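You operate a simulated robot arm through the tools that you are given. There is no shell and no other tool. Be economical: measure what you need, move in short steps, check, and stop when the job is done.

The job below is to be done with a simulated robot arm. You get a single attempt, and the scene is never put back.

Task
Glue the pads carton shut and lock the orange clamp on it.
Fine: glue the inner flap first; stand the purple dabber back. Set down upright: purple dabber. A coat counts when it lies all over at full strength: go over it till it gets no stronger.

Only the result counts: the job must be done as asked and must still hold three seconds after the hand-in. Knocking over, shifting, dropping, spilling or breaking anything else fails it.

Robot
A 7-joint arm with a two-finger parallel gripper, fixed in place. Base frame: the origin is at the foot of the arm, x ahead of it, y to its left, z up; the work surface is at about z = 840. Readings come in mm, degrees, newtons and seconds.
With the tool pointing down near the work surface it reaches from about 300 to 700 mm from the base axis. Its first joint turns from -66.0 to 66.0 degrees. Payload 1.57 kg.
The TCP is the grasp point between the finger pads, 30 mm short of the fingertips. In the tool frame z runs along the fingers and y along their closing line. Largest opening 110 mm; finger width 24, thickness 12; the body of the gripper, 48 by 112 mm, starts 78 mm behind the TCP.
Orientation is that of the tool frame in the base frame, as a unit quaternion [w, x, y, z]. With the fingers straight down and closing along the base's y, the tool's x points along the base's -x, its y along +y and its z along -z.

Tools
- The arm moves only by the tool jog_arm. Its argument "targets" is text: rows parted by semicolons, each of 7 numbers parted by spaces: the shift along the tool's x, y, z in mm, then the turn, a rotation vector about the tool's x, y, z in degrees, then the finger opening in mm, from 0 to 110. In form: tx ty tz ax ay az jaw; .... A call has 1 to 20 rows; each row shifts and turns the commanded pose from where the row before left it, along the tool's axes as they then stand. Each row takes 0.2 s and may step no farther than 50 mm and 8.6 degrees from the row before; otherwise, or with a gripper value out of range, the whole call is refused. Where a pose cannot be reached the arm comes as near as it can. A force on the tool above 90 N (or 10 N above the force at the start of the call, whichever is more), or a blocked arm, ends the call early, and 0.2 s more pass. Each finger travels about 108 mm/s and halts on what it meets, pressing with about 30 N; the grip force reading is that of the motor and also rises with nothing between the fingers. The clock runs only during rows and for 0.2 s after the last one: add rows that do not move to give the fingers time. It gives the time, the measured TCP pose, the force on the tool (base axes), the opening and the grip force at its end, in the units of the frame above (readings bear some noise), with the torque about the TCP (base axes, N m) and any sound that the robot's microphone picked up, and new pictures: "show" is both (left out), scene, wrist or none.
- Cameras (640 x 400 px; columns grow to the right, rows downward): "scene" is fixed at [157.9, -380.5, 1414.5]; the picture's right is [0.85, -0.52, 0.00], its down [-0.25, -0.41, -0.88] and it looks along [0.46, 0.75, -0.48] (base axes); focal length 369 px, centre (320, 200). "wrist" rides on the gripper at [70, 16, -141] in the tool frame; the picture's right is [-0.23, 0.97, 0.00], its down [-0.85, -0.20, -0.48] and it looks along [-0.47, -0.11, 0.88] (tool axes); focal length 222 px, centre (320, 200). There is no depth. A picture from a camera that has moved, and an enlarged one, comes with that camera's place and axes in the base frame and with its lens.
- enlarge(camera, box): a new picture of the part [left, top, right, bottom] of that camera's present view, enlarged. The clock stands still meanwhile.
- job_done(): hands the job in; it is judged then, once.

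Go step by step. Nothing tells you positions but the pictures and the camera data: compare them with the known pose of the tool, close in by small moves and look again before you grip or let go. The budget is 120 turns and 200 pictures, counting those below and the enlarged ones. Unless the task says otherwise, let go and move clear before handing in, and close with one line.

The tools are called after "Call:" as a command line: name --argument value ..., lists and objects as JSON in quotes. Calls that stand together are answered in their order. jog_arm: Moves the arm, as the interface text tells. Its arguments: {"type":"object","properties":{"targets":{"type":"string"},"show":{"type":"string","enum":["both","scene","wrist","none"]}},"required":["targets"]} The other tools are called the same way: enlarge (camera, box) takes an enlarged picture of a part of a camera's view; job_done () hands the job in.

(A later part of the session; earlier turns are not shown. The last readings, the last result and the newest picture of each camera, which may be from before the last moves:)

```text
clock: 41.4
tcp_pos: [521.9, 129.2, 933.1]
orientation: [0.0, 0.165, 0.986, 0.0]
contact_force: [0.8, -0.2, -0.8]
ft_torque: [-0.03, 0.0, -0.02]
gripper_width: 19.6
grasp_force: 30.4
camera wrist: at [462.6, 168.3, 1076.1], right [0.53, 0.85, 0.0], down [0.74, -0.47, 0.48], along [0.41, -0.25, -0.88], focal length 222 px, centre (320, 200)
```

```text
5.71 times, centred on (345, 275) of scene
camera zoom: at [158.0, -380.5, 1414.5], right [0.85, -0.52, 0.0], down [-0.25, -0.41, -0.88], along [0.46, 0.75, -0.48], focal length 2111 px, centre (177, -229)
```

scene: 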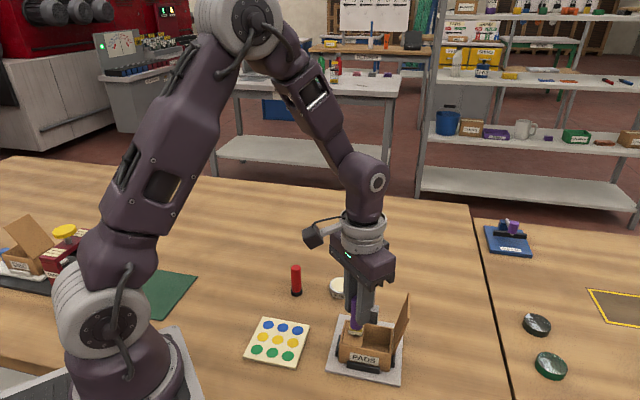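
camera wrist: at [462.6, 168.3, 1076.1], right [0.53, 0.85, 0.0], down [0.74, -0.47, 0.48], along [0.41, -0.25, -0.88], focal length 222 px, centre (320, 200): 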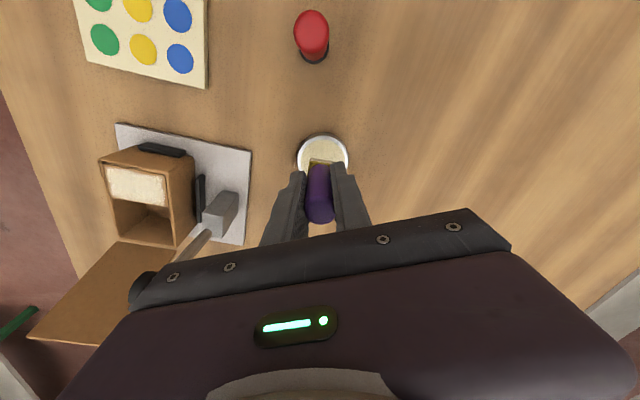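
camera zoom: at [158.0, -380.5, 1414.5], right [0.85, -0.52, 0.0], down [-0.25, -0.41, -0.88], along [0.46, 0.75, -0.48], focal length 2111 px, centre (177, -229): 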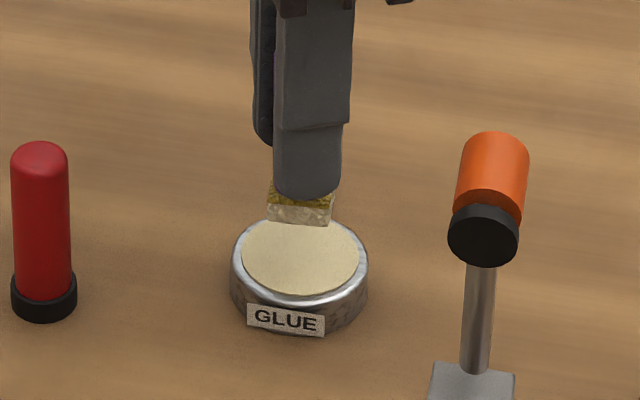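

Call:
jog_arm --targets "0 0 12 0 0 0 18;0 0 3 0 0 0 18;0 0 1.5 0 0 0 18;0 0 0 0 0 0 18" --show "none"

Call:
enlarge --camera "scene" --box '[310, 240, 380, 310]'

```text
clock: 42.4
tcp_pos: [523.9, 130.5, 918.9]
orientation: [0.0, 0.165, 0.986, -0.001]
contact_force: [0.4, 0.3, -0.2]
ft_torque: [0.0, -0.04, 0.02]
gripper_width: 19.5
grasp_force: 29.8
```

```text
5.71 times, centred on (345, 275) of scene
camera zoom: at [158.0, -380.5, 1414.5], right [0.85, -0.52, 0.0], down [-0.25, -0.41, -0.88], along [0.46, 0.75, -0.48], focal length 2111 px, centre (177, -229)
```

zoom: 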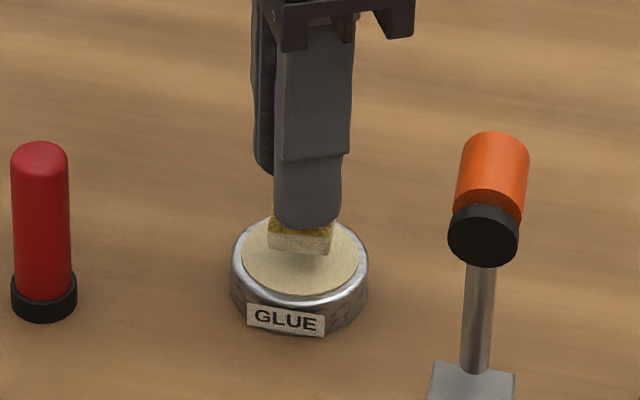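

Call:
jog_arm --targets "-2 0 2 0 0 0 18;0 0 1.5 0 0 0 18;0 0 1 0 0 0 18;0 0 0 0 0 0 18" --show "none"

Call:
enlarge --camera "scene" --box '[310, 240, 380, 310]'

```text
clock: 43.4
tcp_pos: [527.7, 128.5, 915.8]
orientation: [0.0, 0.165, 0.986, -0.001]
contact_force: [-1.0, -0.8, -0.5]
ft_torque: [0.01, 0.01, -0.04]
gripper_width: 19.6
grasp_force: 29.6
```

```text
5.71 times, centred on (345, 275) of scene
camera zoom: at [157.9, -380.5, 1414.5], right [0.85, -0.52, 0.0], down [-0.25, -0.41, -0.88], along [0.46, 0.75, -0.48], focal length 2111 px, centre (177, -229)
```

zoom: 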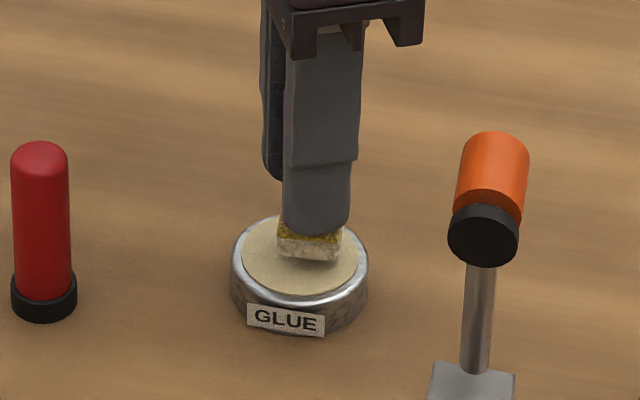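

Call:
jog_arm --targets "0 0 1 0 0 0 18;0 0 1 0 0 0 18;0 0 0 0 0 0 18" --show "none"

Call:
enlarge --camera "scene" --box '[310, 240, 380, 310]'

```text
clock: 44.2
tcp_pos: [526.5, 130.2, 913.3]
orientation: [0.0, 0.164, 0.986, -0.001]
contact_force: [-0.8, -0.4, -1.3]
ft_torque: [0.0, -0.02, 0.03]
gripper_width: 19.5
grasp_force: 29.9
```

```text
5.71 times, centred on (345, 275) of scene
camera zoom: at [157.9, -380.5, 1414.5], right [0.85, -0.52, 0.0], down [-0.25, -0.41, -0.88], along [0.46, 0.75, -0.48], focal length 2111 px, centre (177, -229)
```

zoom: 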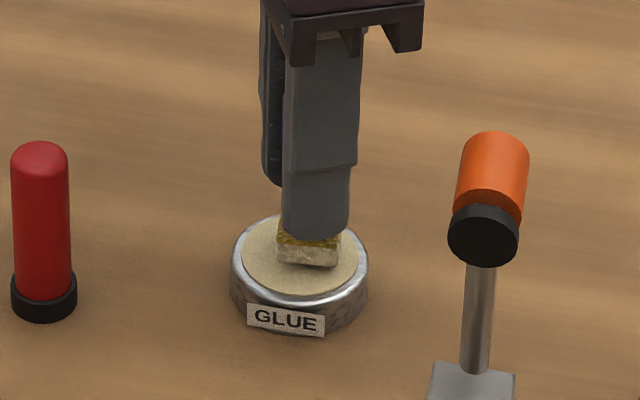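

Call:
jog_arm --targets "0 0 1 0 0 0 18;0 0 1 0 0 0 18;0 0 0 0 0 0 18" --show "none"

Call:
enlarge --camera "scene" --box '[310, 240, 380, 310]'

```text
clock: 45.0
tcp_pos: [525.5, 129.7, 911.1]
orientation: [0.0, 0.165, 0.986, 0.0]
contact_force: [0.4, 0.6, -0.4]
ft_torque: [-0.01, 0.02, -0.03]
gripper_width: 19.7
grasp_force: 30.6
```

```text
5.71 times, centred on (345, 275) of scene
camera zoom: at [158.0, -380.5, 1414.5], right [0.85, -0.52, 0.0], down [-0.25, -0.41, -0.88], along [0.46, 0.75, -0.48], focal length 2111 px, centre (177, -229)
```

zoom: 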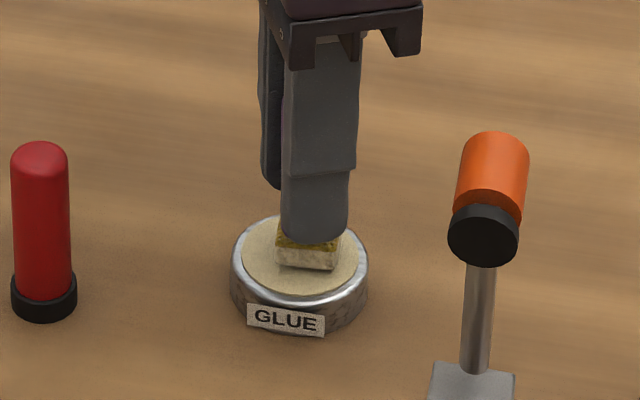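

Call:
jog_arm --targets "0 0 1 0 0 0 18;0 0 1 0 0 0 18;0 0 1 0 0 0 18;0 0 0 0 0 0 18" --show "none"

Call:
enlarge --camera "scene" --box '[310, 240, 380, 310]'

```text
clock: 46.0
tcp_pos: [526.4, 130.5, 907.9]
orientation: [0.0, 0.165, 0.986, -0.001]
contact_force: [0.5, -0.7, -0.3]
ft_torque: [0.04, -0.01, 0.01]
gripper_width: 19.5
grasp_force: 30.1
```

```text
5.71 times, centred on (345, 275) of scene
camera zoom: at [157.9, -380.5, 1414.5], right [0.85, -0.52, 0.0], down [-0.25, -0.41, -0.88], along [0.46, 0.75, -0.48], focal length 2111 px, centre (177, -229)
```

zoom: 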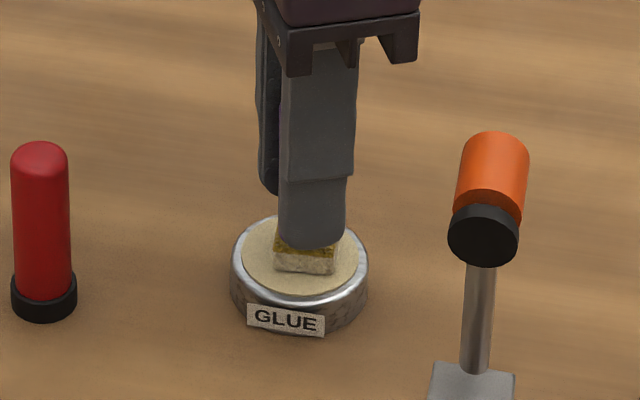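

Call:
jog_arm --targets "0 0 1 0 0 0 18;0 0 1 0 0 0 18;0 0 1 0 0 0 18;0 0 0 0 0 0 18" --show "none"

Call:
enlarge --camera "scene" --box '[310, 240, 380, 310]'

```text
clock: 47.0
tcp_pos: [527.0, 130.6, 905.6]
orientation: [0.002, 0.165, 0.986, 0.001]
contact_force: [-3.7, -3.7, 26.3]
ft_torque: [-0.07, 0.36, 0.01]
gripper_width: 19.6
grasp_force: 30.3
```

```text
5.71 times, centred on (345, 275) of scene
camera zoom: at [157.4, -380.7, 1414.6], right [0.85, -0.52, 0.0], down [-0.25, -0.41, -0.88], along [0.46, 0.75, -0.48], focal length 2111 px, centre (177, -229)
```

zoom: 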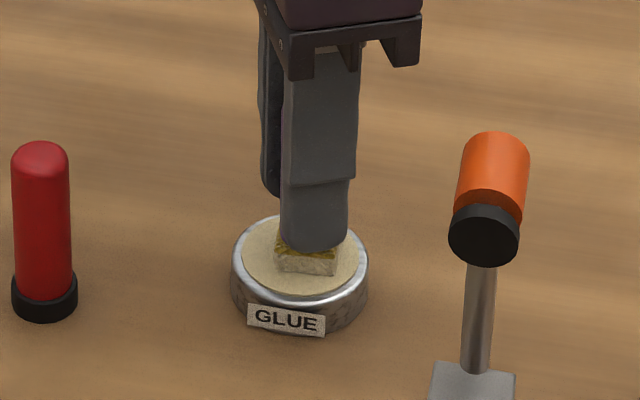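

Contact with glue at last; the dabber had slipped up about 9 mm in the grip. Back to the flap for another pass.

Call:
jog_arm --targets "0 0 -41 0 0 0 18;0 0 -41 0 0 0 18;31.3 -10.8 0 0 0 0 18;31.3 -10.8 0 0 0 0 18;31.3 -10.8 0 0 0 0 18;-12.3 -35.7 0 0 0 0 18;-12.3 -35.7 0 0 0 0 18;-12.3 -35.7 0 0 0 0 18;-12.3 -35.7 0 0 0 0 18;0 0 36 0 0 0 18;0 0 5 0 0 0 18;0 0 2 0 0 0 18;0 0 0 0 0 0 18" --show "none"

Call:
enlarge --camera "scene" --box '[325, 280, 415, 380]'

```text
clock: 49.8
tcp_pos: [426.4, -20.5, 942.7]
orientation: [0.0, 0.165, 0.986, 0.0]
contact_force: [1.0, 0.0, -0.9]
ft_torque: [0.0, 0.04, 0.02]
gripper_width: 19.2
grasp_force: 30.6
```

```text
4.00 times, centred on (370, 330) of scene
camera zoom: at [157.9, -380.5, 1414.5], right [0.85, -0.52, 0.0], down [-0.25, -0.41, -0.88], along [0.46, 0.75, -0.48], focal length 1477 px, centre (120, -320)
```

zoom: 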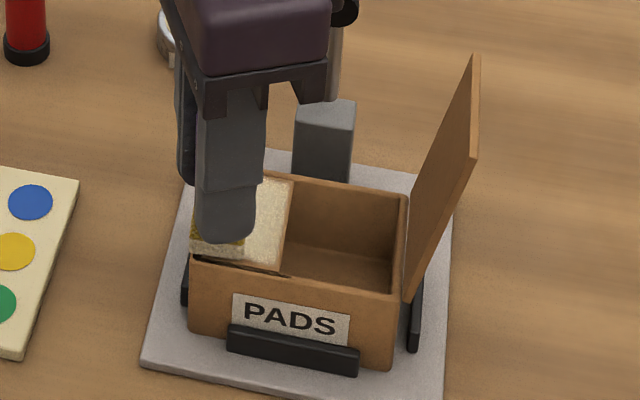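

Call:
jog_arm --targets "0 0 1 0 0 0 18;0 0 1 0 0 0 18;0 0 1 0 0 0 18;0 0 0 0 0 0 18" --show "none"

```text
clock: 50.8
tcp_pos: [427.9, -19.9, 940.9]
orientation: [0.001, 0.165, 0.986, -0.001]
contact_force: [-5.1, 2.5, 25.1]
ft_torque: [0.16, 0.4, 0.05]
gripper_width: 19.6
grasp_force: 30.2
```

Call:
jog_arm --targets "0 0 -0.6 0 0 0 18;-2.48 5.09 0 0 0 0 18;-2.48 5.09 0 0 0 0 18;-2.48 5.09 0 0 0 0 18;-2.48 5.09 0 0 0 0 18;-2.48 5.09 0 0 0 0 18;-2.48 5.09 0 0 0 0 18;-7.19 -3.51 0 0 0 0 18;2.48 -5.09 0 0 0 0 18;2.48 -5.09 0 0 0 0 18;2.48 -5.09 0 0 0 0 18;2.48 -5.09 0 0 0 0 18;2.48 -5.09 0 0 0 0 18;2.48 -5.09 0 0 0 0 18;-7.19 -3.51 0 0 0 0 18" --show "none"

Call:
jog_arm --targets "-2.48 5.09 0 0 0 0 18;-2.48 5.09 0 0 0 0 18;-2.48 5.09 0 0 0 0 18;-2.48 5.09 0 0 0 0 18;-2.48 5.09 0 0 0 0 18;-2.48 5.09 0 0 0 0 18;2.48 -5.09 0 0 0 0 18;2.48 -5.09 0 0 0 0 18;2.48 -5.09 0 0 0 0 18;2.48 -5.09 0 0 0 0 18;2.48 -5.09 0 0 0 0 18;2.48 -5.09 0 0 0 0 18;0 0 -30 0 0 0 18;-30 -15 0 0 0 0 18;0 0 0 0 0 0 18" --show "none"

Call:
enlarge --camera "scene" --box '[325, 280, 415, 380]'

Call:
enlarge --camera "wrist" --box '[240, 90, 400, 210]'

```text
clock: 54.0
tcp_pos: [439.6, -30.6, 942.0]
orientation: [0.0, 0.165, 0.986, 0.0]
contact_force: [-2.5, 1.3, 5.9]
ft_torque: [0.04, 0.17, -0.06]
gripper_width: 19.7
grasp_force: 30.1
```

```text
clock: 57.2
tcp_pos: [464.3, -59.9, 969.1]
orientation: [0.0, 0.165, 0.986, 0.0]
contact_force: [-0.3, 0.3, -1.0]
ft_torque: [0.04, 0.0, 0.01]
gripper_width: 19.6
grasp_force: 29.7
```

```text
4.00 times, centred on (370, 330) of scene
camera zoom: at [157.9, -380.6, 1414.5], right [0.85, -0.52, 0.0], down [-0.25, -0.41, -0.88], along [0.46, 0.75, -0.48], focal length 1477 px, centre (120, -320)
```

zoom: 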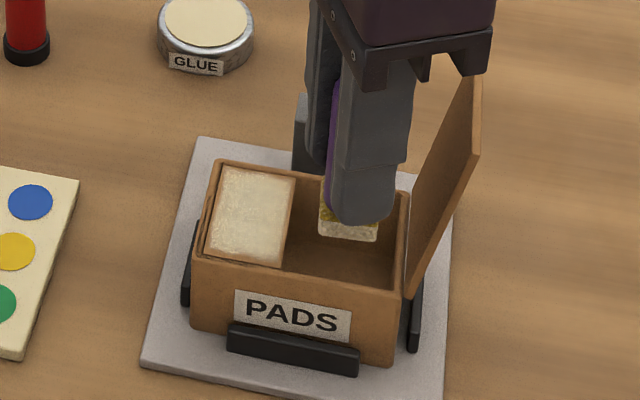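

```text
3.33 times, centred on (320, 150) of wrist
camera zoom: at [403.5, -21.8, 1112.6], right [0.53, 0.85, 0.0], down [0.74, -0.47, 0.48], along [0.41, -0.25, -0.88], focal length 740 px, centre (320, 367)
```

zoom: 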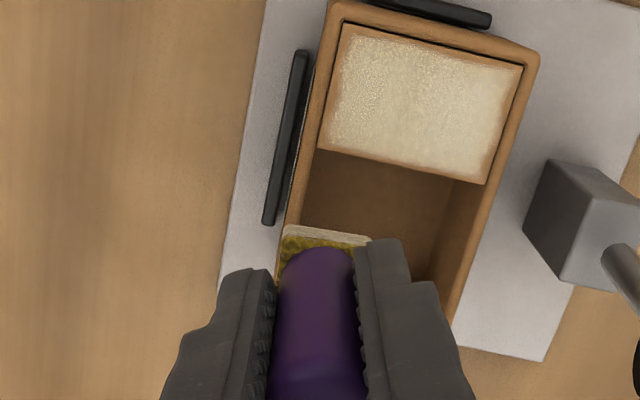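

Call:
enlarge --camera "wrist" --box '[315, 90, 375, 140]'

```text
8.00 times, centred on (345, 115) of wrist
camera zoom: at [403.5, -21.8, 1112.6], right [0.53, 0.85, 0.0], down [0.74, -0.47, 0.48], along [0.41, -0.25, -0.88], focal length 1777 px, centre (120, 880)
```

zoom: 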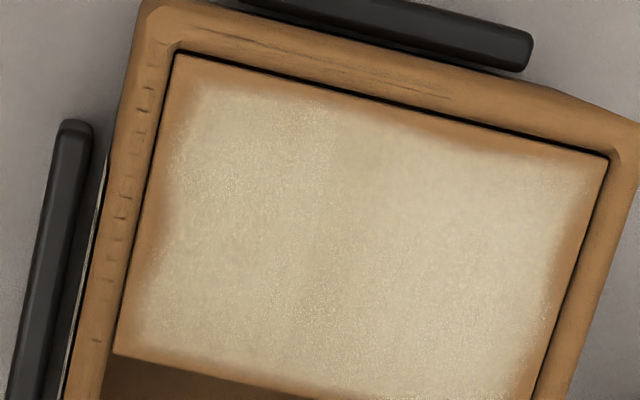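

The coat is uniform with a constant feathered rim, so it is saturated. Now I carry the dabber high over the clamp and open flap back to its spot.

Call:
jog_arm --targets "0 0 -45 0 0 0 18;0 0 -45 0 0 0 18;-33.8 33.1 0 0 0 0 18;-33.8 33.1 0 0 0 0 18;-33.8 33.1 0 0 0 0 18;-33.8 33.1 0 0 0 0 18;0 0 44 0 0 0 18;0 0 44 0 0 0 18;0 0 44 0 0 0 18;0 0 0 0 0 0 18" --show "wrist"

Call:
enlarge --camera "scene" --box '[370, 240, 460, 330]'

Call:
enlarge --camera "wrist" --box '[240, 110, 400, 230]'

```text
clock: 59.4
tcp_pos: [629.7, 23.1, 931.7]
orientation: [0.0, 0.165, 0.986, 0.001]
contact_force: [0.3, 0.9, -1.2]
ft_torque: [0.02, 0.01, 0.0]
gripper_width: 19.8
grasp_force: 30.0
camera wrist: at [569.9, 61.4, 1073.0], right [0.53, 0.85, 0.0], down [0.74, -0.47, 0.48], along [0.41, -0.25, -0.88], focal length 222 px, centre (320, 200)
```

wrist: 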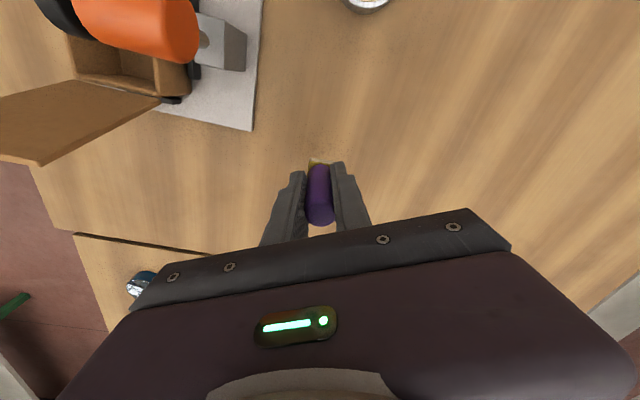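

```text
4.44 times, centred on (415, 285) of scene
camera zoom: at [158.0, -380.5, 1414.5], right [0.85, -0.52, 0.0], down [-0.25, -0.41, -0.88], along [0.46, 0.75, -0.48], focal length 1642 px, centre (-102, -178)
```

zoom: 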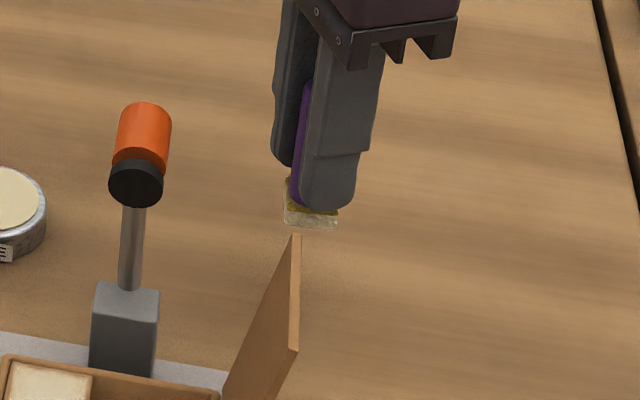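

```text
3.33 times, centred on (320, 170) of wrist
camera zoom: at [569.9, 61.4, 1073.0], right [0.53, 0.85, 0.0], down [0.74, -0.47, 0.48], along [0.41, -0.25, -0.88], focal length 740 px, centre (320, 300)
```

zoom: 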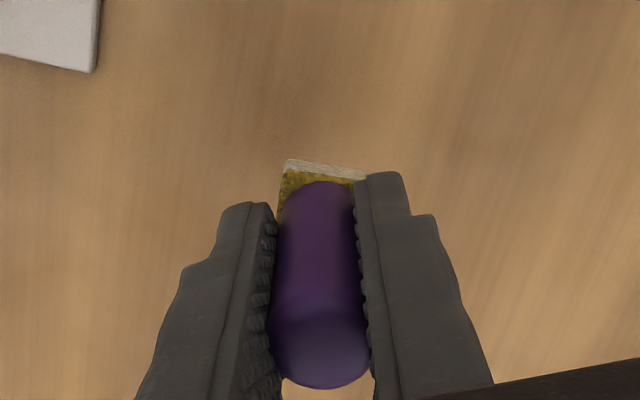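

Call:
jog_arm --targets "-4.4 0 20 0 0 0 18;0 0 18 0 0 0 18;0 0 2 0 0 0 18;0 0 1 0 0 0 18;0 0 0 0 0 0 18" --show "none"

Call:
enlarge --camera "scene" --box '[370, 240, 460, 330]'

```text
clock: 60.6
tcp_pos: [637.1, 23.7, 889.1]
orientation: [0.0, 0.165, 0.986, -0.001]
contact_force: [-1.3, 0.3, 5.0]
ft_torque: [0.01, 0.08, -0.02]
gripper_width: 19.4
grasp_force: 30.2
```

```text
4.44 times, centred on (415, 285) of scene
camera zoom: at [157.8, -380.5, 1414.6], right [0.85, -0.52, 0.0], down [-0.25, -0.41, -0.88], along [0.46, 0.75, -0.48], focal length 1642 px, centre (-102, -178)
```

zoom: 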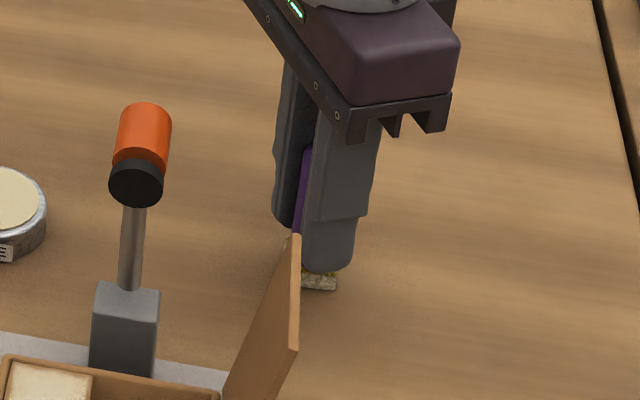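

Call:
jog_arm --targets "0 0 0.7 0 0 0 18;0 0 0 0 0 0 18;0 0 0 0 0 0 22;0 0 0 0 0 0 30;0 0 0 0 0 0 45;0 0 0 0 0 0 60;0 0 0 0 0 0 60" --show "wrist"

Call:
enlarge --camera "scene" --box '[370, 240, 460, 330]'

```text
clock: 62.2
tcp_pos: [637.2, 25.1, 887.0]
orientation: [0.0, 0.165, 0.986, 0.0]
contact_force: [0.1, -0.3, 0.7]
ft_torque: [0.01, 0.01, 0.01]
gripper_width: 60.1
grasp_force: 0.0
camera wrist: at [577.6, 62.2, 1030.0], right [0.53, 0.85, 0.0], down [0.74, -0.47, 0.48], along [0.41, -0.25, -0.88], focal length 222 px, centre (320, 200)
```

wrist: 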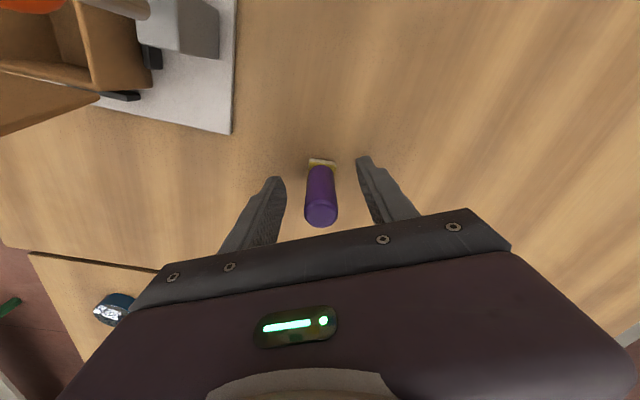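

```text
4.44 times, centred on (415, 285) of scene
camera zoom: at [157.9, -380.5, 1414.5], right [0.85, -0.52, 0.0], down [-0.25, -0.41, -0.88], along [0.46, 0.75, -0.48], focal length 1642 px, centre (-102, -178)
```

zoom: 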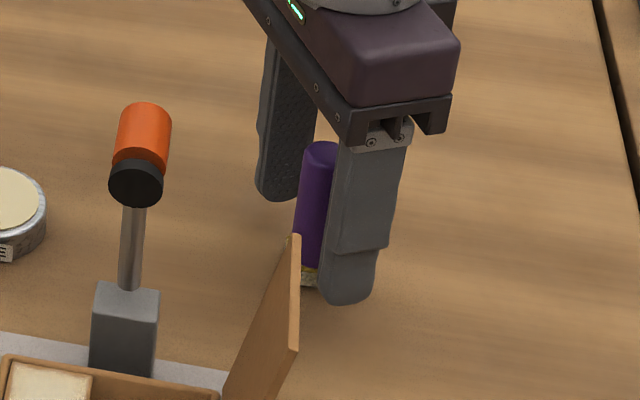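

The dabber stands. I retract straight up and rotate the wrist so the tool axes line up with the carton (tool x = −w, tool y = −u).

Call:
jog_arm --targets "0 0 -45 0 0 0 60;0 0 -45 0 0 0 60;0 0 -45 0 0 0 60;0 0 -45 0 0 0 60;0 0 0 0 0 -8 30;0 0 0 0 0 -8 0;0 0 0 0 0 -8 0;0 0 0 0 0 -8 0;0 0 0 0 0 -8 0;0 0 0 0 0 -8 0;0 0 0 0 0 -8 0;0 0 0 0 0 -8 0;0 0 0 0 0 0 0" --show "both"

Call:
enlarge --camera "scene" --box '[320, 250, 440, 390]'

```text
clock: 65.0
tcp_pos: [636.8, 24.9, 1068.6]
orientation: [0.0, -0.384, 0.923, 0.0]
contact_force: [0.1, 0.2, -0.2]
ft_torque: [0.0, 0.0, 0.01]
gripper_width: 0.0
grasp_force: 21.5
camera wrist: at [576.9, -13.3, 1210.3], right [-0.53, 0.85, 0.0], down [0.74, 0.46, 0.48], along [0.41, 0.25, -0.88], focal length 222 px, centre (320, 200)
```

scene: 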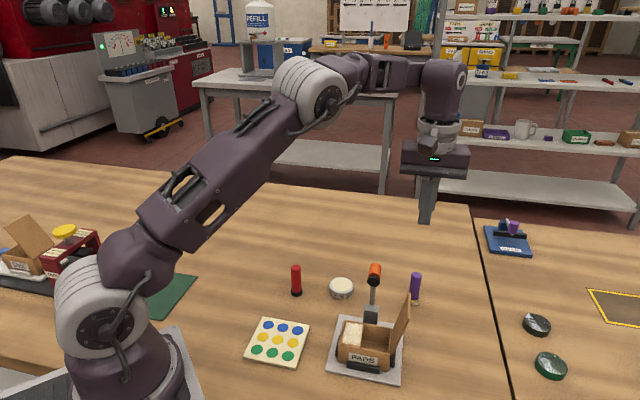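
wrist: 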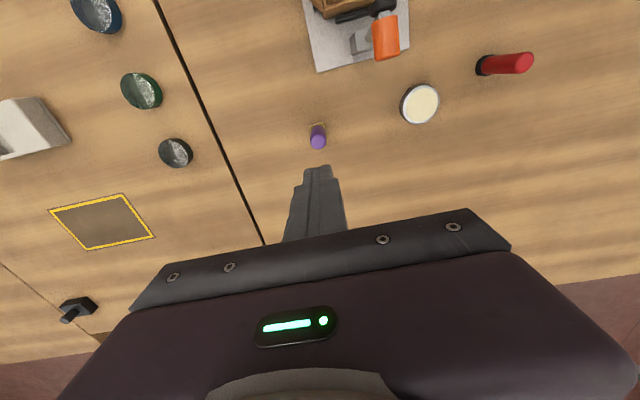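

```text
2.86 times, centred on (380, 320) of scene
camera zoom: at [157.9, -380.5, 1414.5], right [0.85, -0.52, 0.0], down [-0.25, -0.41, -0.88], along [0.46, 0.75, -0.48], focal length 1055 px, centre (149, -143)
```

zoom: 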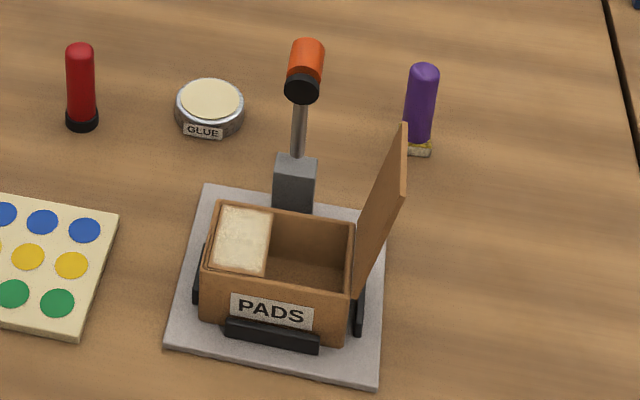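

Call:
jog_arm --targets "41.2 -6.7 0 0 0 0 0;41.2 -6.7 0 0 0 0 0;41.2 -6.7 0 0 0 0 0;41.2 -6.7 0 0 0 0 0;0 0 35 0 0 0 0;0 0 35 0 0 0 0;0 0 33 0 0 0 0;0 0 0 0 0 0 0" --show "both"

Call:
enlarge --camera "scene" --box '[320, 250, 440, 390]'

```text
clock: 66.8
tcp_pos: [542.2, -110.2, 964.5]
orientation: [-0.001, -0.382, 0.924, 0.0]
contact_force: [-0.4, -0.6, 0.4]
ft_torque: [0.0, 0.02, 0.01]
gripper_width: 0.0
grasp_force: 21.1
camera wrist: at [481.5, -148.3, 1107.3], right [-0.53, 0.85, 0.0], down [0.75, 0.46, 0.48], along [0.41, 0.25, -0.88], focal length 222 px, centre (320, 200)
```

scene: 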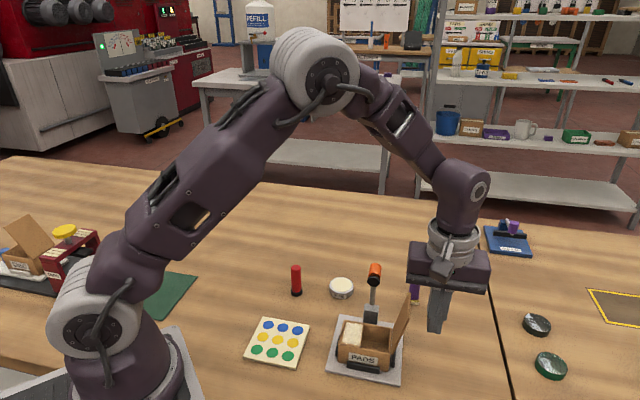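
wrist: 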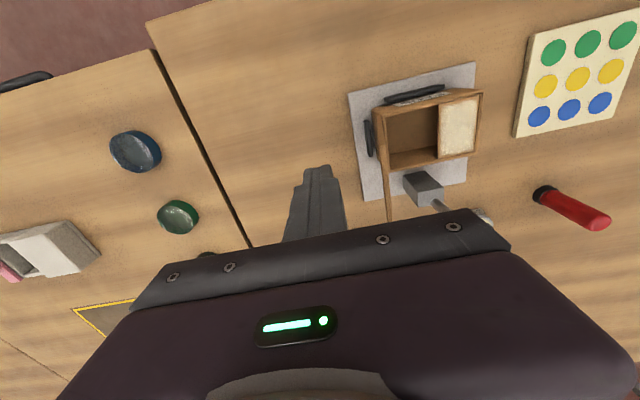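

```text
2.86 times, centred on (380, 320) of scene
camera zoom: at [157.9, -380.5, 1414.5], right [0.85, -0.52, 0.0], down [-0.25, -0.41, -0.88], along [0.46, 0.75, -0.48], focal length 1055 px, centre (149, -143)
```

zoom: 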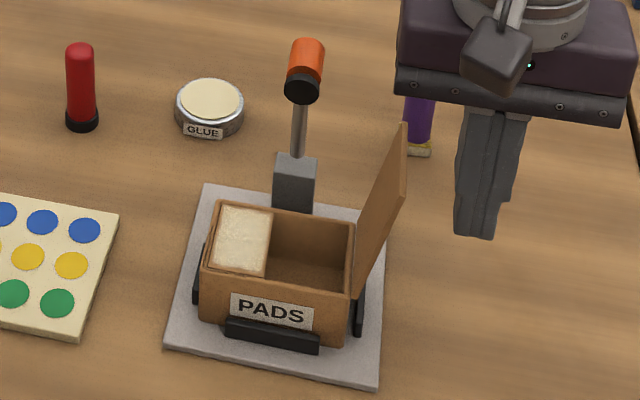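

The fingers are just outside the open flap. I push it inward along an arc around its hinge.

Call:
jog_arm --targets "0 20 -13 0 0 0 0;0 14 0 0 0 0 0;0 8 0 0 0 0 0;0 8 0 0 0 0 0;0 10 0 0 0 0 0;0 10 3 0 0 0 0;0 10 5 0 0 0 0;0 0 0 0 0 0 0" --show "wrist"

Call:
enlarge --camera "scene" --box '[320, 250, 440, 390]'

```text
clock: 68.6
tcp_pos: [481.8, -53.7, 969.4]
orientation: [0.0, -0.382, 0.924, 0.0]
contact_force: [-0.2, 0.2, -0.6]
ft_torque: [-0.01, 0.02, 0.05]
gripper_width: 0.2
grasp_force: 21.0
camera wrist: at [422.6, -91.8, 1112.0], right [-0.53, 0.85, 0.0], down [0.75, 0.46, 0.48], along [0.41, 0.25, -0.88], focal length 222 px, centre (320, 200)
```

wrist: 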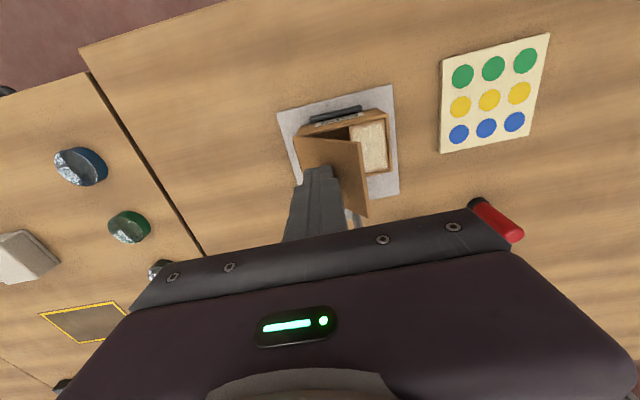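

```text
2.86 times, centred on (380, 320) of scene
camera zoom: at [157.9, -380.5, 1414.5], right [0.85, -0.52, 0.0], down [-0.25, -0.41, -0.88], along [0.46, 0.75, -0.48], focal length 1055 px, centre (149, -143)
```

zoom: 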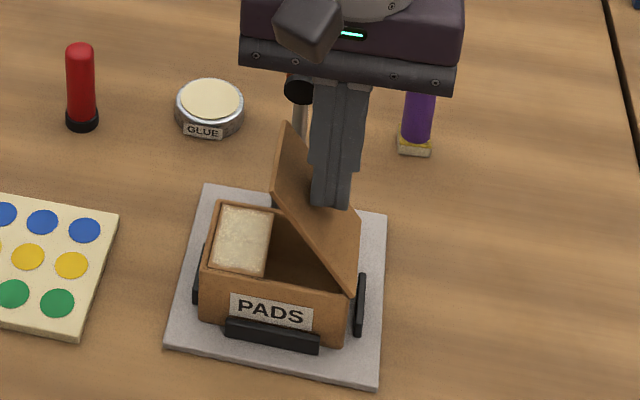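

Call:
jog_arm --targets "0 8 9 0 0 0 0;0 8 10 0 0 0 0;0 6 10 0 0 0 0;0 3 8 0 0 0 0;0 0 0 0 0 0 0" --show "wrist"

Call:
enlarge --camera "scene" --box '[320, 250, 440, 390]'

```text
clock: 69.8
tcp_pos: [464.2, -35.8, 932.8]
orientation: [0.0, -0.383, 0.924, -0.001]
contact_force: [-0.5, -0.8, -0.4]
ft_torque: [0.01, 0.0, 0.01]
gripper_width: 0.0
grasp_force: 21.5
camera wrist: at [404.6, -74.3, 1075.8], right [-0.53, 0.85, 0.0], down [0.75, 0.46, 0.48], along [0.41, 0.25, -0.88], focal length 222 px, centre (320, 200)
```

wrist: 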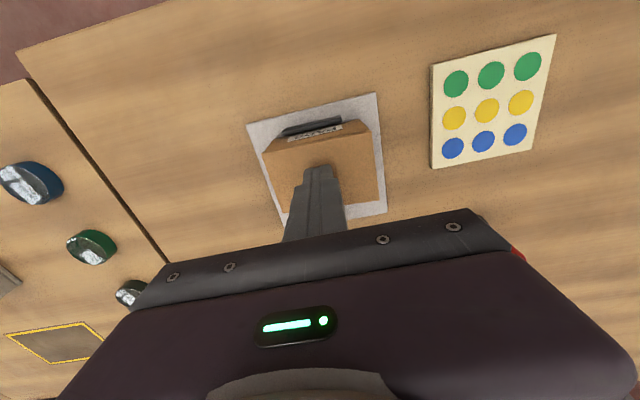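

```text
2.86 times, centred on (380, 320) of scene
camera zoom: at [157.9, -380.5, 1414.5], right [0.85, -0.52, 0.0], down [-0.25, -0.41, -0.88], along [0.46, 0.75, -0.48], focal length 1055 px, centre (149, -143)
```

zoom: 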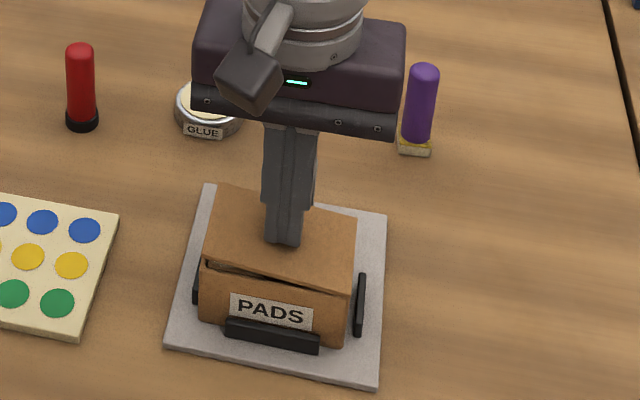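

The flap is nearly shut. I move over the glued part and press down gently.

Call:
jog_arm --targets "0 12 0 0 0 0 0;3 5 1 0 0 0 0;0 0 2 0 0 0 0;0 0 1 0 0 0 0;0 0 1 0 0 0 0;0 0 1 0 0 0 0;0 0 0 0 0 0 0" --show "none"

Call:
enlarge --camera "scene" --box '[320, 250, 440, 390]'

```text
clock: 71.4
tcp_pos: [451.8, -27.0, 927.7]
orientation: [0.0, -0.383, 0.924, -0.001]
contact_force: [0.3, -0.1, 0.2]
ft_torque: [0.01, -0.01, 0.01]
gripper_width: 0.1
grasp_force: 21.5
```

```text
2.86 times, centred on (380, 320) of scene
camera zoom: at [157.9, -380.5, 1414.5], right [0.85, -0.52, 0.0], down [-0.25, -0.41, -0.88], along [0.46, 0.75, -0.48], focal length 1055 px, centre (149, -143)
```

zoom: 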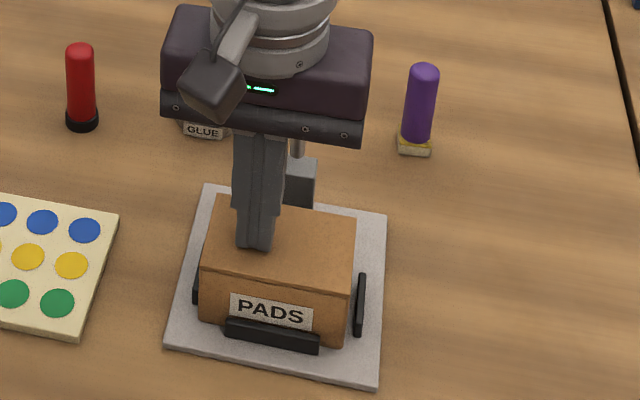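

Flap appears closed. I press a bit further until force shows and hold.

Call:
jog_arm --targets "0 0 1 0 0 0 0;0 0 1 0 0 0 0;0 0 1 0 0 0 0;0 0 0 0 0 0 0" --show "none"

```text
clock: 72.4
tcp_pos: [452.3, -26.7, 925.1]
orientation: [0.0, -0.382, 0.924, 0.001]
contact_force: [-4.5, 4.7, 22.2]
ft_torque: [0.14, 0.12, 0.02]
gripper_width: 0.0
grasp_force: 21.2
```

Call:
jog_arm --targets "0 0 0 0 0 0 0;0 0 0 0 0 0 0;0 0 0 0 0 0 0;0 0 0 0 0 0 0;0 0 0 0 0 0 0;0 0 0 0 0 0 0;0 0 -40 0 0 0 0;0 0 -45 0 0 0 0;0 0 -45 0 0 0 0;20 10 0 0 0 0 0;0 0 0 0 0 0 0" --show "wrist"

Call:
enlarge --camera "scene" --box '[320, 250, 440, 390]'

Call:
enlarge --camera "wrist" --box '[220, 110, 400, 230]'

```text
clock: 74.8
tcp_pos: [428.8, -35.9, 1054.1]
orientation: [0.0, -0.383, 0.924, 0.001]
contact_force: [-0.3, -0.2, 0.3]
ft_torque: [0.0, 0.0, -0.02]
gripper_width: 0.0
grasp_force: 21.5
camera wrist: at [368.4, -72.7, 1197.2], right [-0.53, 0.85, 0.0], down [0.75, 0.46, 0.48], along [0.41, 0.25, -0.88], focal length 222 px, centre (320, 200)
```

wrist: 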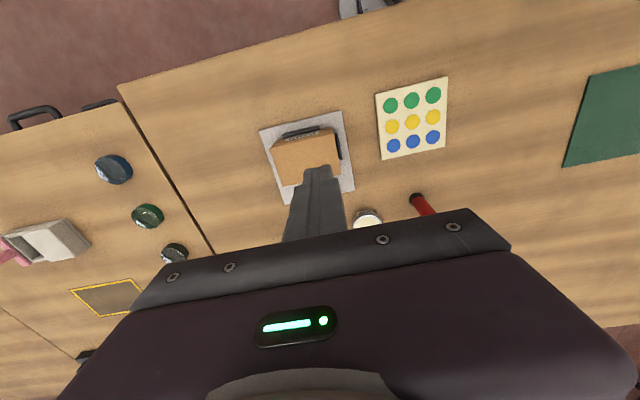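

```text
2.86 times, centred on (380, 320) of scene
camera zoom: at [157.9, -380.5, 1414.5], right [0.85, -0.52, 0.0], down [-0.25, -0.41, -0.88], along [0.46, 0.75, -0.48], focal length 1055 px, centre (149, -143)
```

zoom: 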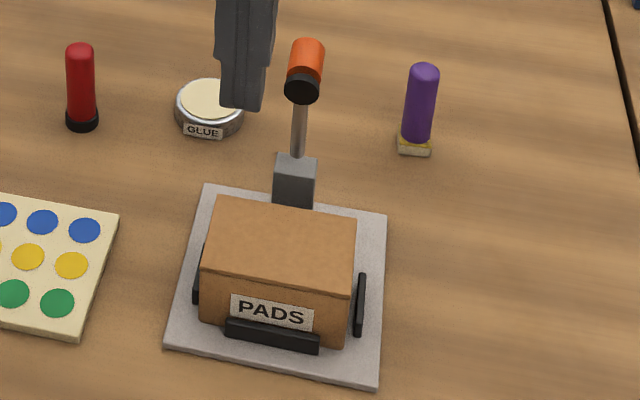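

```text
3.33 times, centred on (310, 170) of wrist
camera zoom: at [368.4, -72.7, 1197.2], right [-0.53, 0.85, 0.0], down [0.75, 0.46, 0.48], along [0.41, 0.25, -0.88], focal length 740 px, centre (353, 300)
```

zoom: 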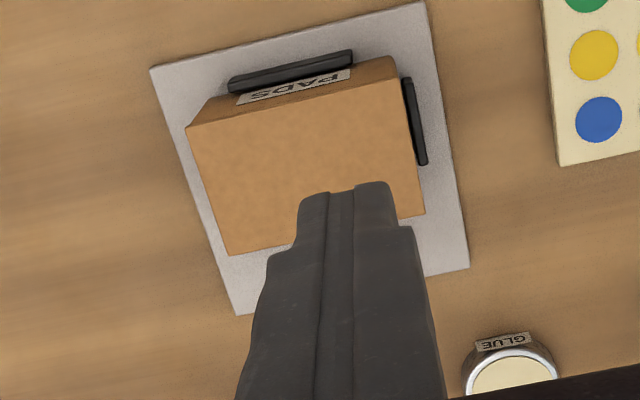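

The flap stays shut. Now the clamp: its knob's back end is near (531,28,978). I go over and down behind it.

Call:
jog_arm --targets "-36.5 -7 0 0 0 0 0;-36.5 -7 0 0 0 0 0;-36.5 -7 0 0 0 0 0;-38.5 -7 0 0 0 0 0;0 0 30 0 0 0 0;0 0 29 0 0 0 0;0 0 0 0 0 0 0" --show "both"

Call:
enlarge --camera "scene" --box '[320, 220, 440, 360]'

Call:
enlarge --camera "wrist" --box '[220, 100, 400, 220]'

```text
clock: 76.4
tcp_pos: [552.8, 51.2, 995.7]
orientation: [0.001, -0.382, 0.924, 0.0]
contact_force: [-0.1, -0.7, 0.6]
ft_torque: [0.03, 0.0, 0.04]
gripper_width: 0.0
grasp_force: 21.5
camera wrist: at [492.4, 13.3, 1137.9], right [-0.53, 0.85, 0.0], down [0.75, 0.46, 0.48], along [0.41, 0.25, -0.88], focal length 222 px, centre (320, 200)
```

scene: 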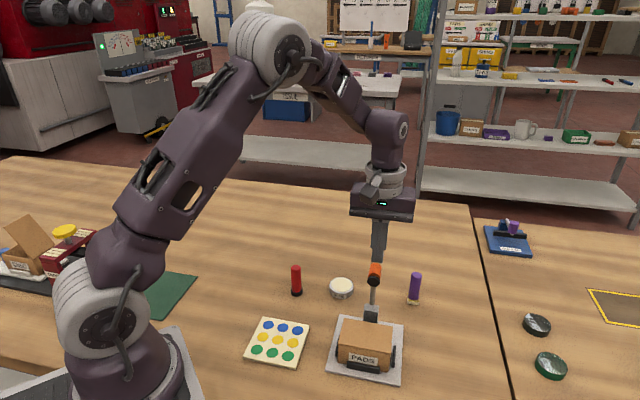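
wrist: 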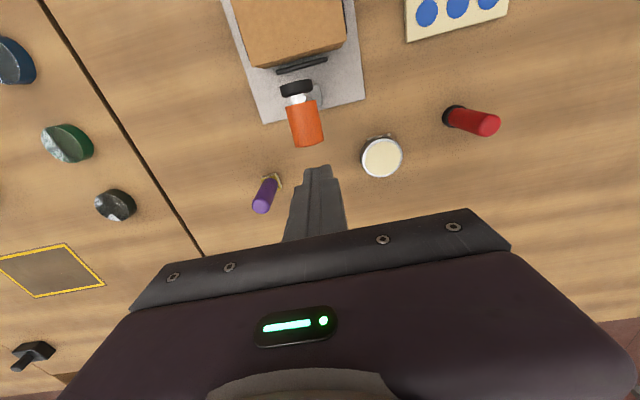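

```text
2.86 times, centred on (380, 290) of scene
camera zoom: at [158.0, -380.5, 1414.5], right [0.85, -0.52, 0.0], down [-0.25, -0.41, -0.88], along [0.46, 0.75, -0.48], focal length 1055 px, centre (149, -57)
```

zoom: 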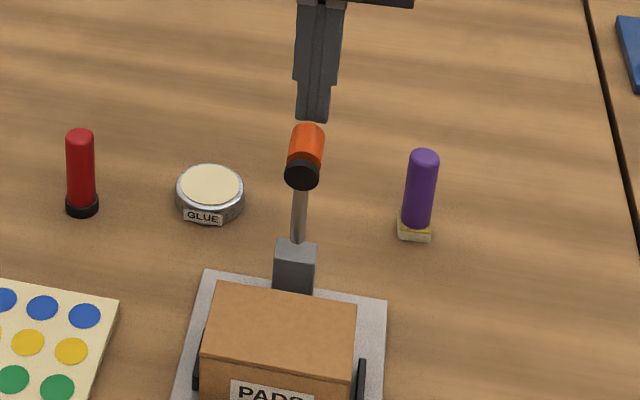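

```text
3.33 times, centred on (310, 160) of wrist
camera zoom: at [492.4, 13.3, 1137.9], right [-0.53, 0.85, 0.0], down [0.75, 0.46, 0.48], along [0.41, 0.25, -0.88], focal length 740 px, centre (353, 333)
```

zoom: 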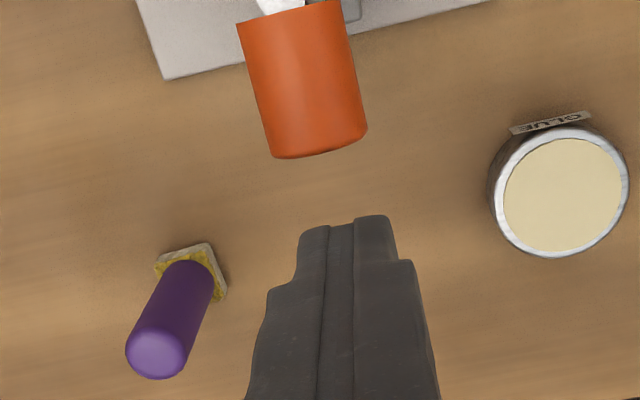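

Call:
jog_arm --targets "18 0 -7 0 0 0 0;9 0 -1 0 0 0 0;9.5 0 -1 0 0 0 0;8 0 0 0 0 0 0;8.5 0 0 0 0 0 0;8 0 1.5 0 0 0 0;8 0 1.5 0 0 0 0;0 0 0 0 0 0 0" --show "wrist"

Call:
enlarge --camera "scene" --box '[320, 220, 440, 360]'

```text
clock: 78.2
tcp_pos: [503.7, 1.8, 1001.4]
orientation: [-0.001, -0.383, 0.924, 0.0]
contact_force: [1.0, -0.7, -0.4]
ft_torque: [0.04, -0.01, 0.01]
gripper_width: 0.0
grasp_force: 21.7
camera wrist: at [444.2, -35.9, 1143.5], right [-0.53, 0.85, 0.0], down [0.75, 0.46, 0.48], along [0.41, 0.25, -0.88], focal length 222 px, centre (320, 200)
```

wrist: 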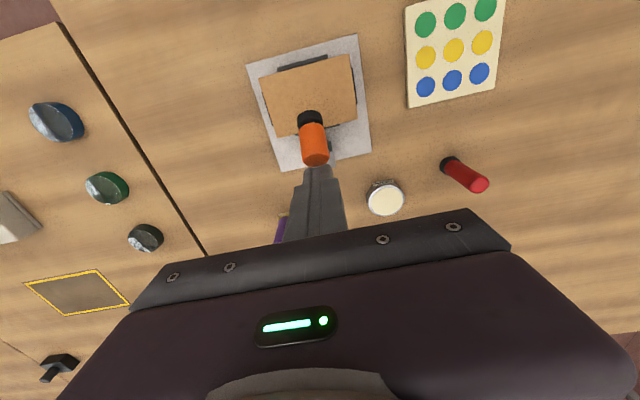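

```text
2.86 times, centred on (380, 290) of scene
camera zoom: at [157.9, -380.5, 1414.5], right [0.85, -0.52, 0.0], down [-0.25, -0.41, -0.88], along [0.46, 0.75, -0.48], focal length 1055 px, centre (149, -57)
```

zoom: 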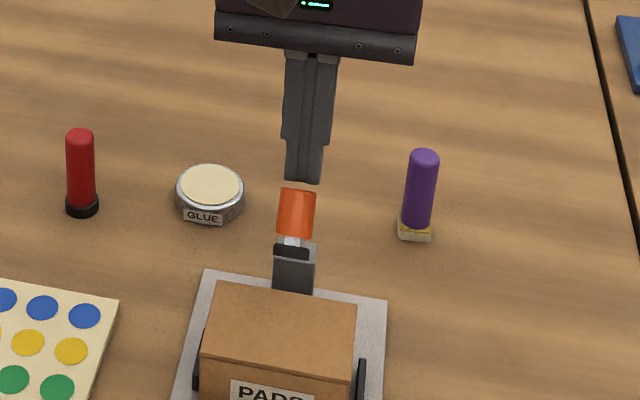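

Call:
jog_arm --targets "7 0 3 0 0 0 0;8 0 3 0 0 0 0;7 0 4 0 0 0 0;6 0 4 0 0 0 0;6 0 5 0 0 0 0;6 0 6 0 0 0 0;5 0 6 0 0 0 0;5 0 6 0 0 0 0;0 0 0 0 0 0 0" --show "wrist"

Call:
enlarge --camera "scene" --box '[320, 220, 440, 360]'

```text
clock: 80.2
tcp_pos: [472.9, -31.0, 966.2]
orientation: [0.006, -0.384, 0.923, -0.002]
contact_force: [-2.7, 19.9, 79.4]
ft_torque: [0.54, 0.18, -0.56]
gripper_width: 0.0
grasp_force: 21.5
camera wrist: at [411.2, -69.3, 1108.0], right [-0.53, 0.85, 0.0], down [0.74, 0.46, 0.49], along [0.41, 0.25, -0.87], focal length 222 px, centre (320, 200)
```

wrist: 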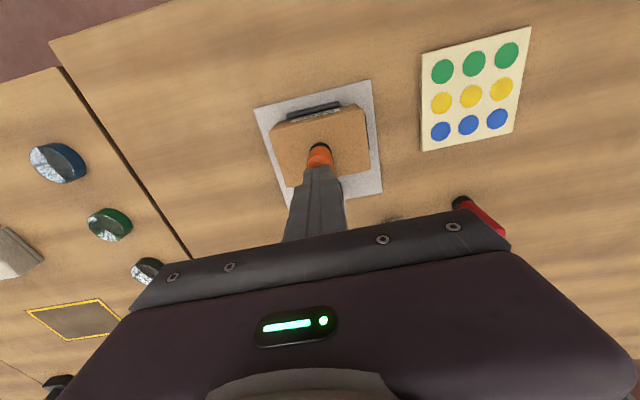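

```text
2.86 times, centred on (380, 290) of scene
camera zoom: at [156.7, -379.9, 1414.9], right [0.85, -0.52, 0.0], down [-0.25, -0.41, -0.88], along [0.46, 0.75, -0.48], focal length 1055 px, centre (149, -57)
```

zoom: 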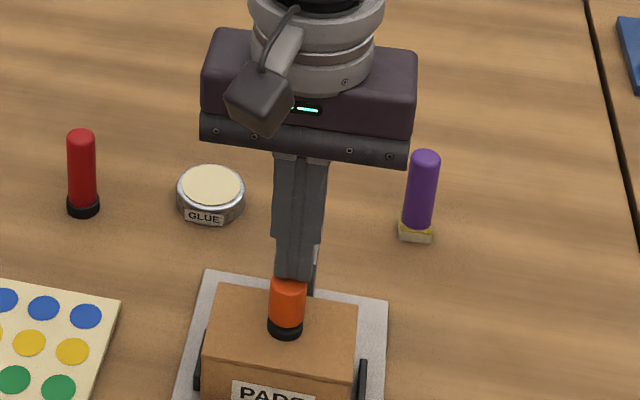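

Strong resistance: the pad has met the carton. I back off and inspect.

Call:
jog_arm --targets "0 0 -6 0 0 0 0;0 0 -30 0 0 0 0;-30 0 -30 0 0 0 0;0 0 0 0 0 0 0" --show "both"

Call:
enlarge --camera "scene" --box '[320, 250, 440, 390]'

Call:
enlarge --camera "wrist" --box '[220, 70, 400, 200]'

```text
clock: 81.2
tcp_pos: [488.5, -14.9, 1033.6]
orientation: [0.0, -0.383, 0.924, 0.0]
contact_force: [-0.3, -0.2, -0.1]
ft_torque: [0.01, -0.01, -0.01]
gripper_width: 0.1
grasp_force: 21.2
camera wrist: at [428.6, -52.3, 1177.0], right [-0.53, 0.85, 0.0], down [0.75, 0.46, 0.48], along [0.41, 0.25, -0.88], focal length 222 px, centre (320, 200)
```

scene: 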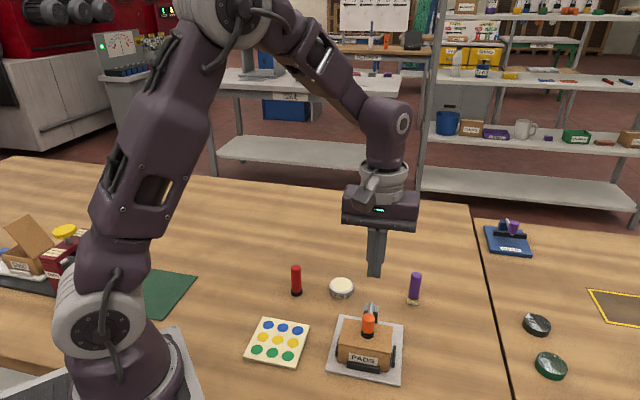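
wrist: 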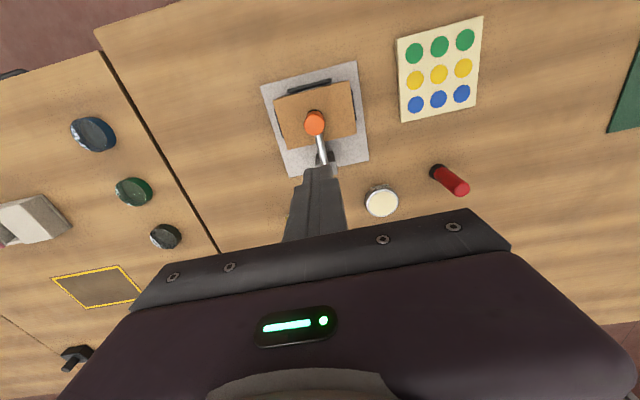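

```text
2.86 times, centred on (380, 320) of scene
camera zoom: at [157.9, -380.5, 1414.5], right [0.85, -0.52, 0.0], down [-0.25, -0.41, -0.88], along [0.46, 0.75, -0.48], focal length 1055 px, centre (149, -143)
```

zoom: 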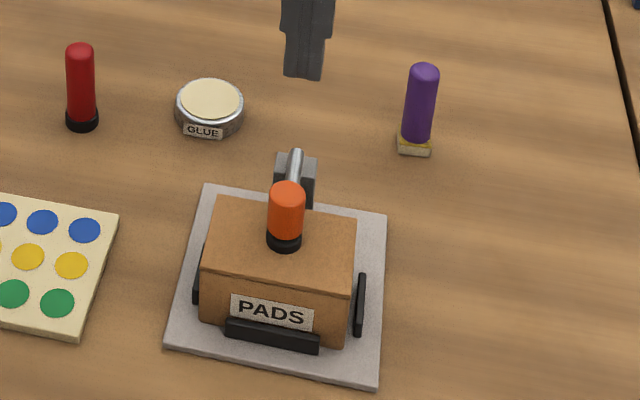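

```text
3.08 times, centred on (310, 135) of wrist
camera zoom: at [428.6, -52.3, 1177.0], right [-0.53, 0.85, 0.0], down [0.75, 0.46, 0.48], along [0.41, 0.25, -0.88], focal length 684 px, centre (351, 400)
```

zoom: 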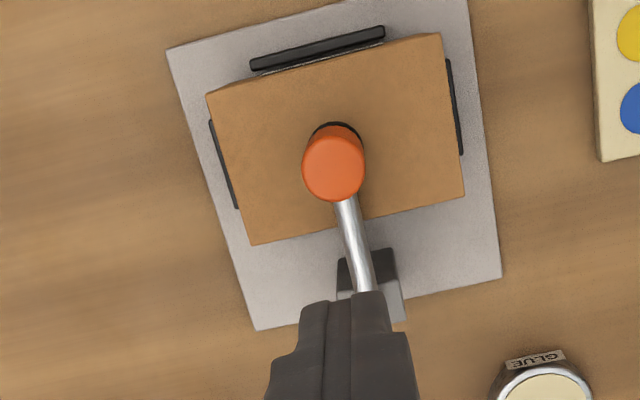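

The knob sits down on the carton. No click was heard, so I zoom in to check the seating.

Call:
enlarge --camera "scene" --box '[345, 290, 405, 350]'

```text
6.67 times, centred on (375, 320) of scene
camera zoom: at [157.9, -380.5, 1414.5], right [0.85, -0.52, 0.0], down [-0.25, -0.41, -0.88], along [0.46, 0.75, -0.48], focal length 2462 px, centre (-47, -600)
```

zoom: 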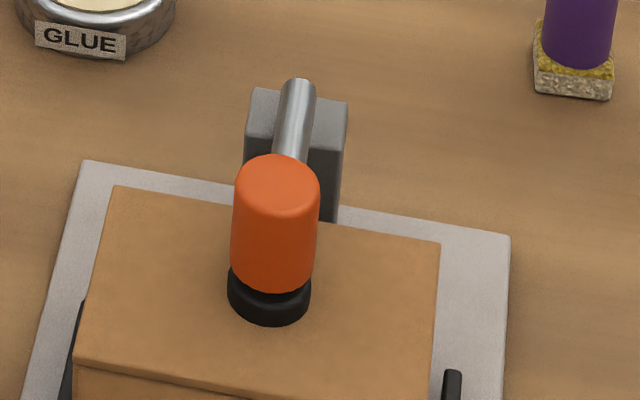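

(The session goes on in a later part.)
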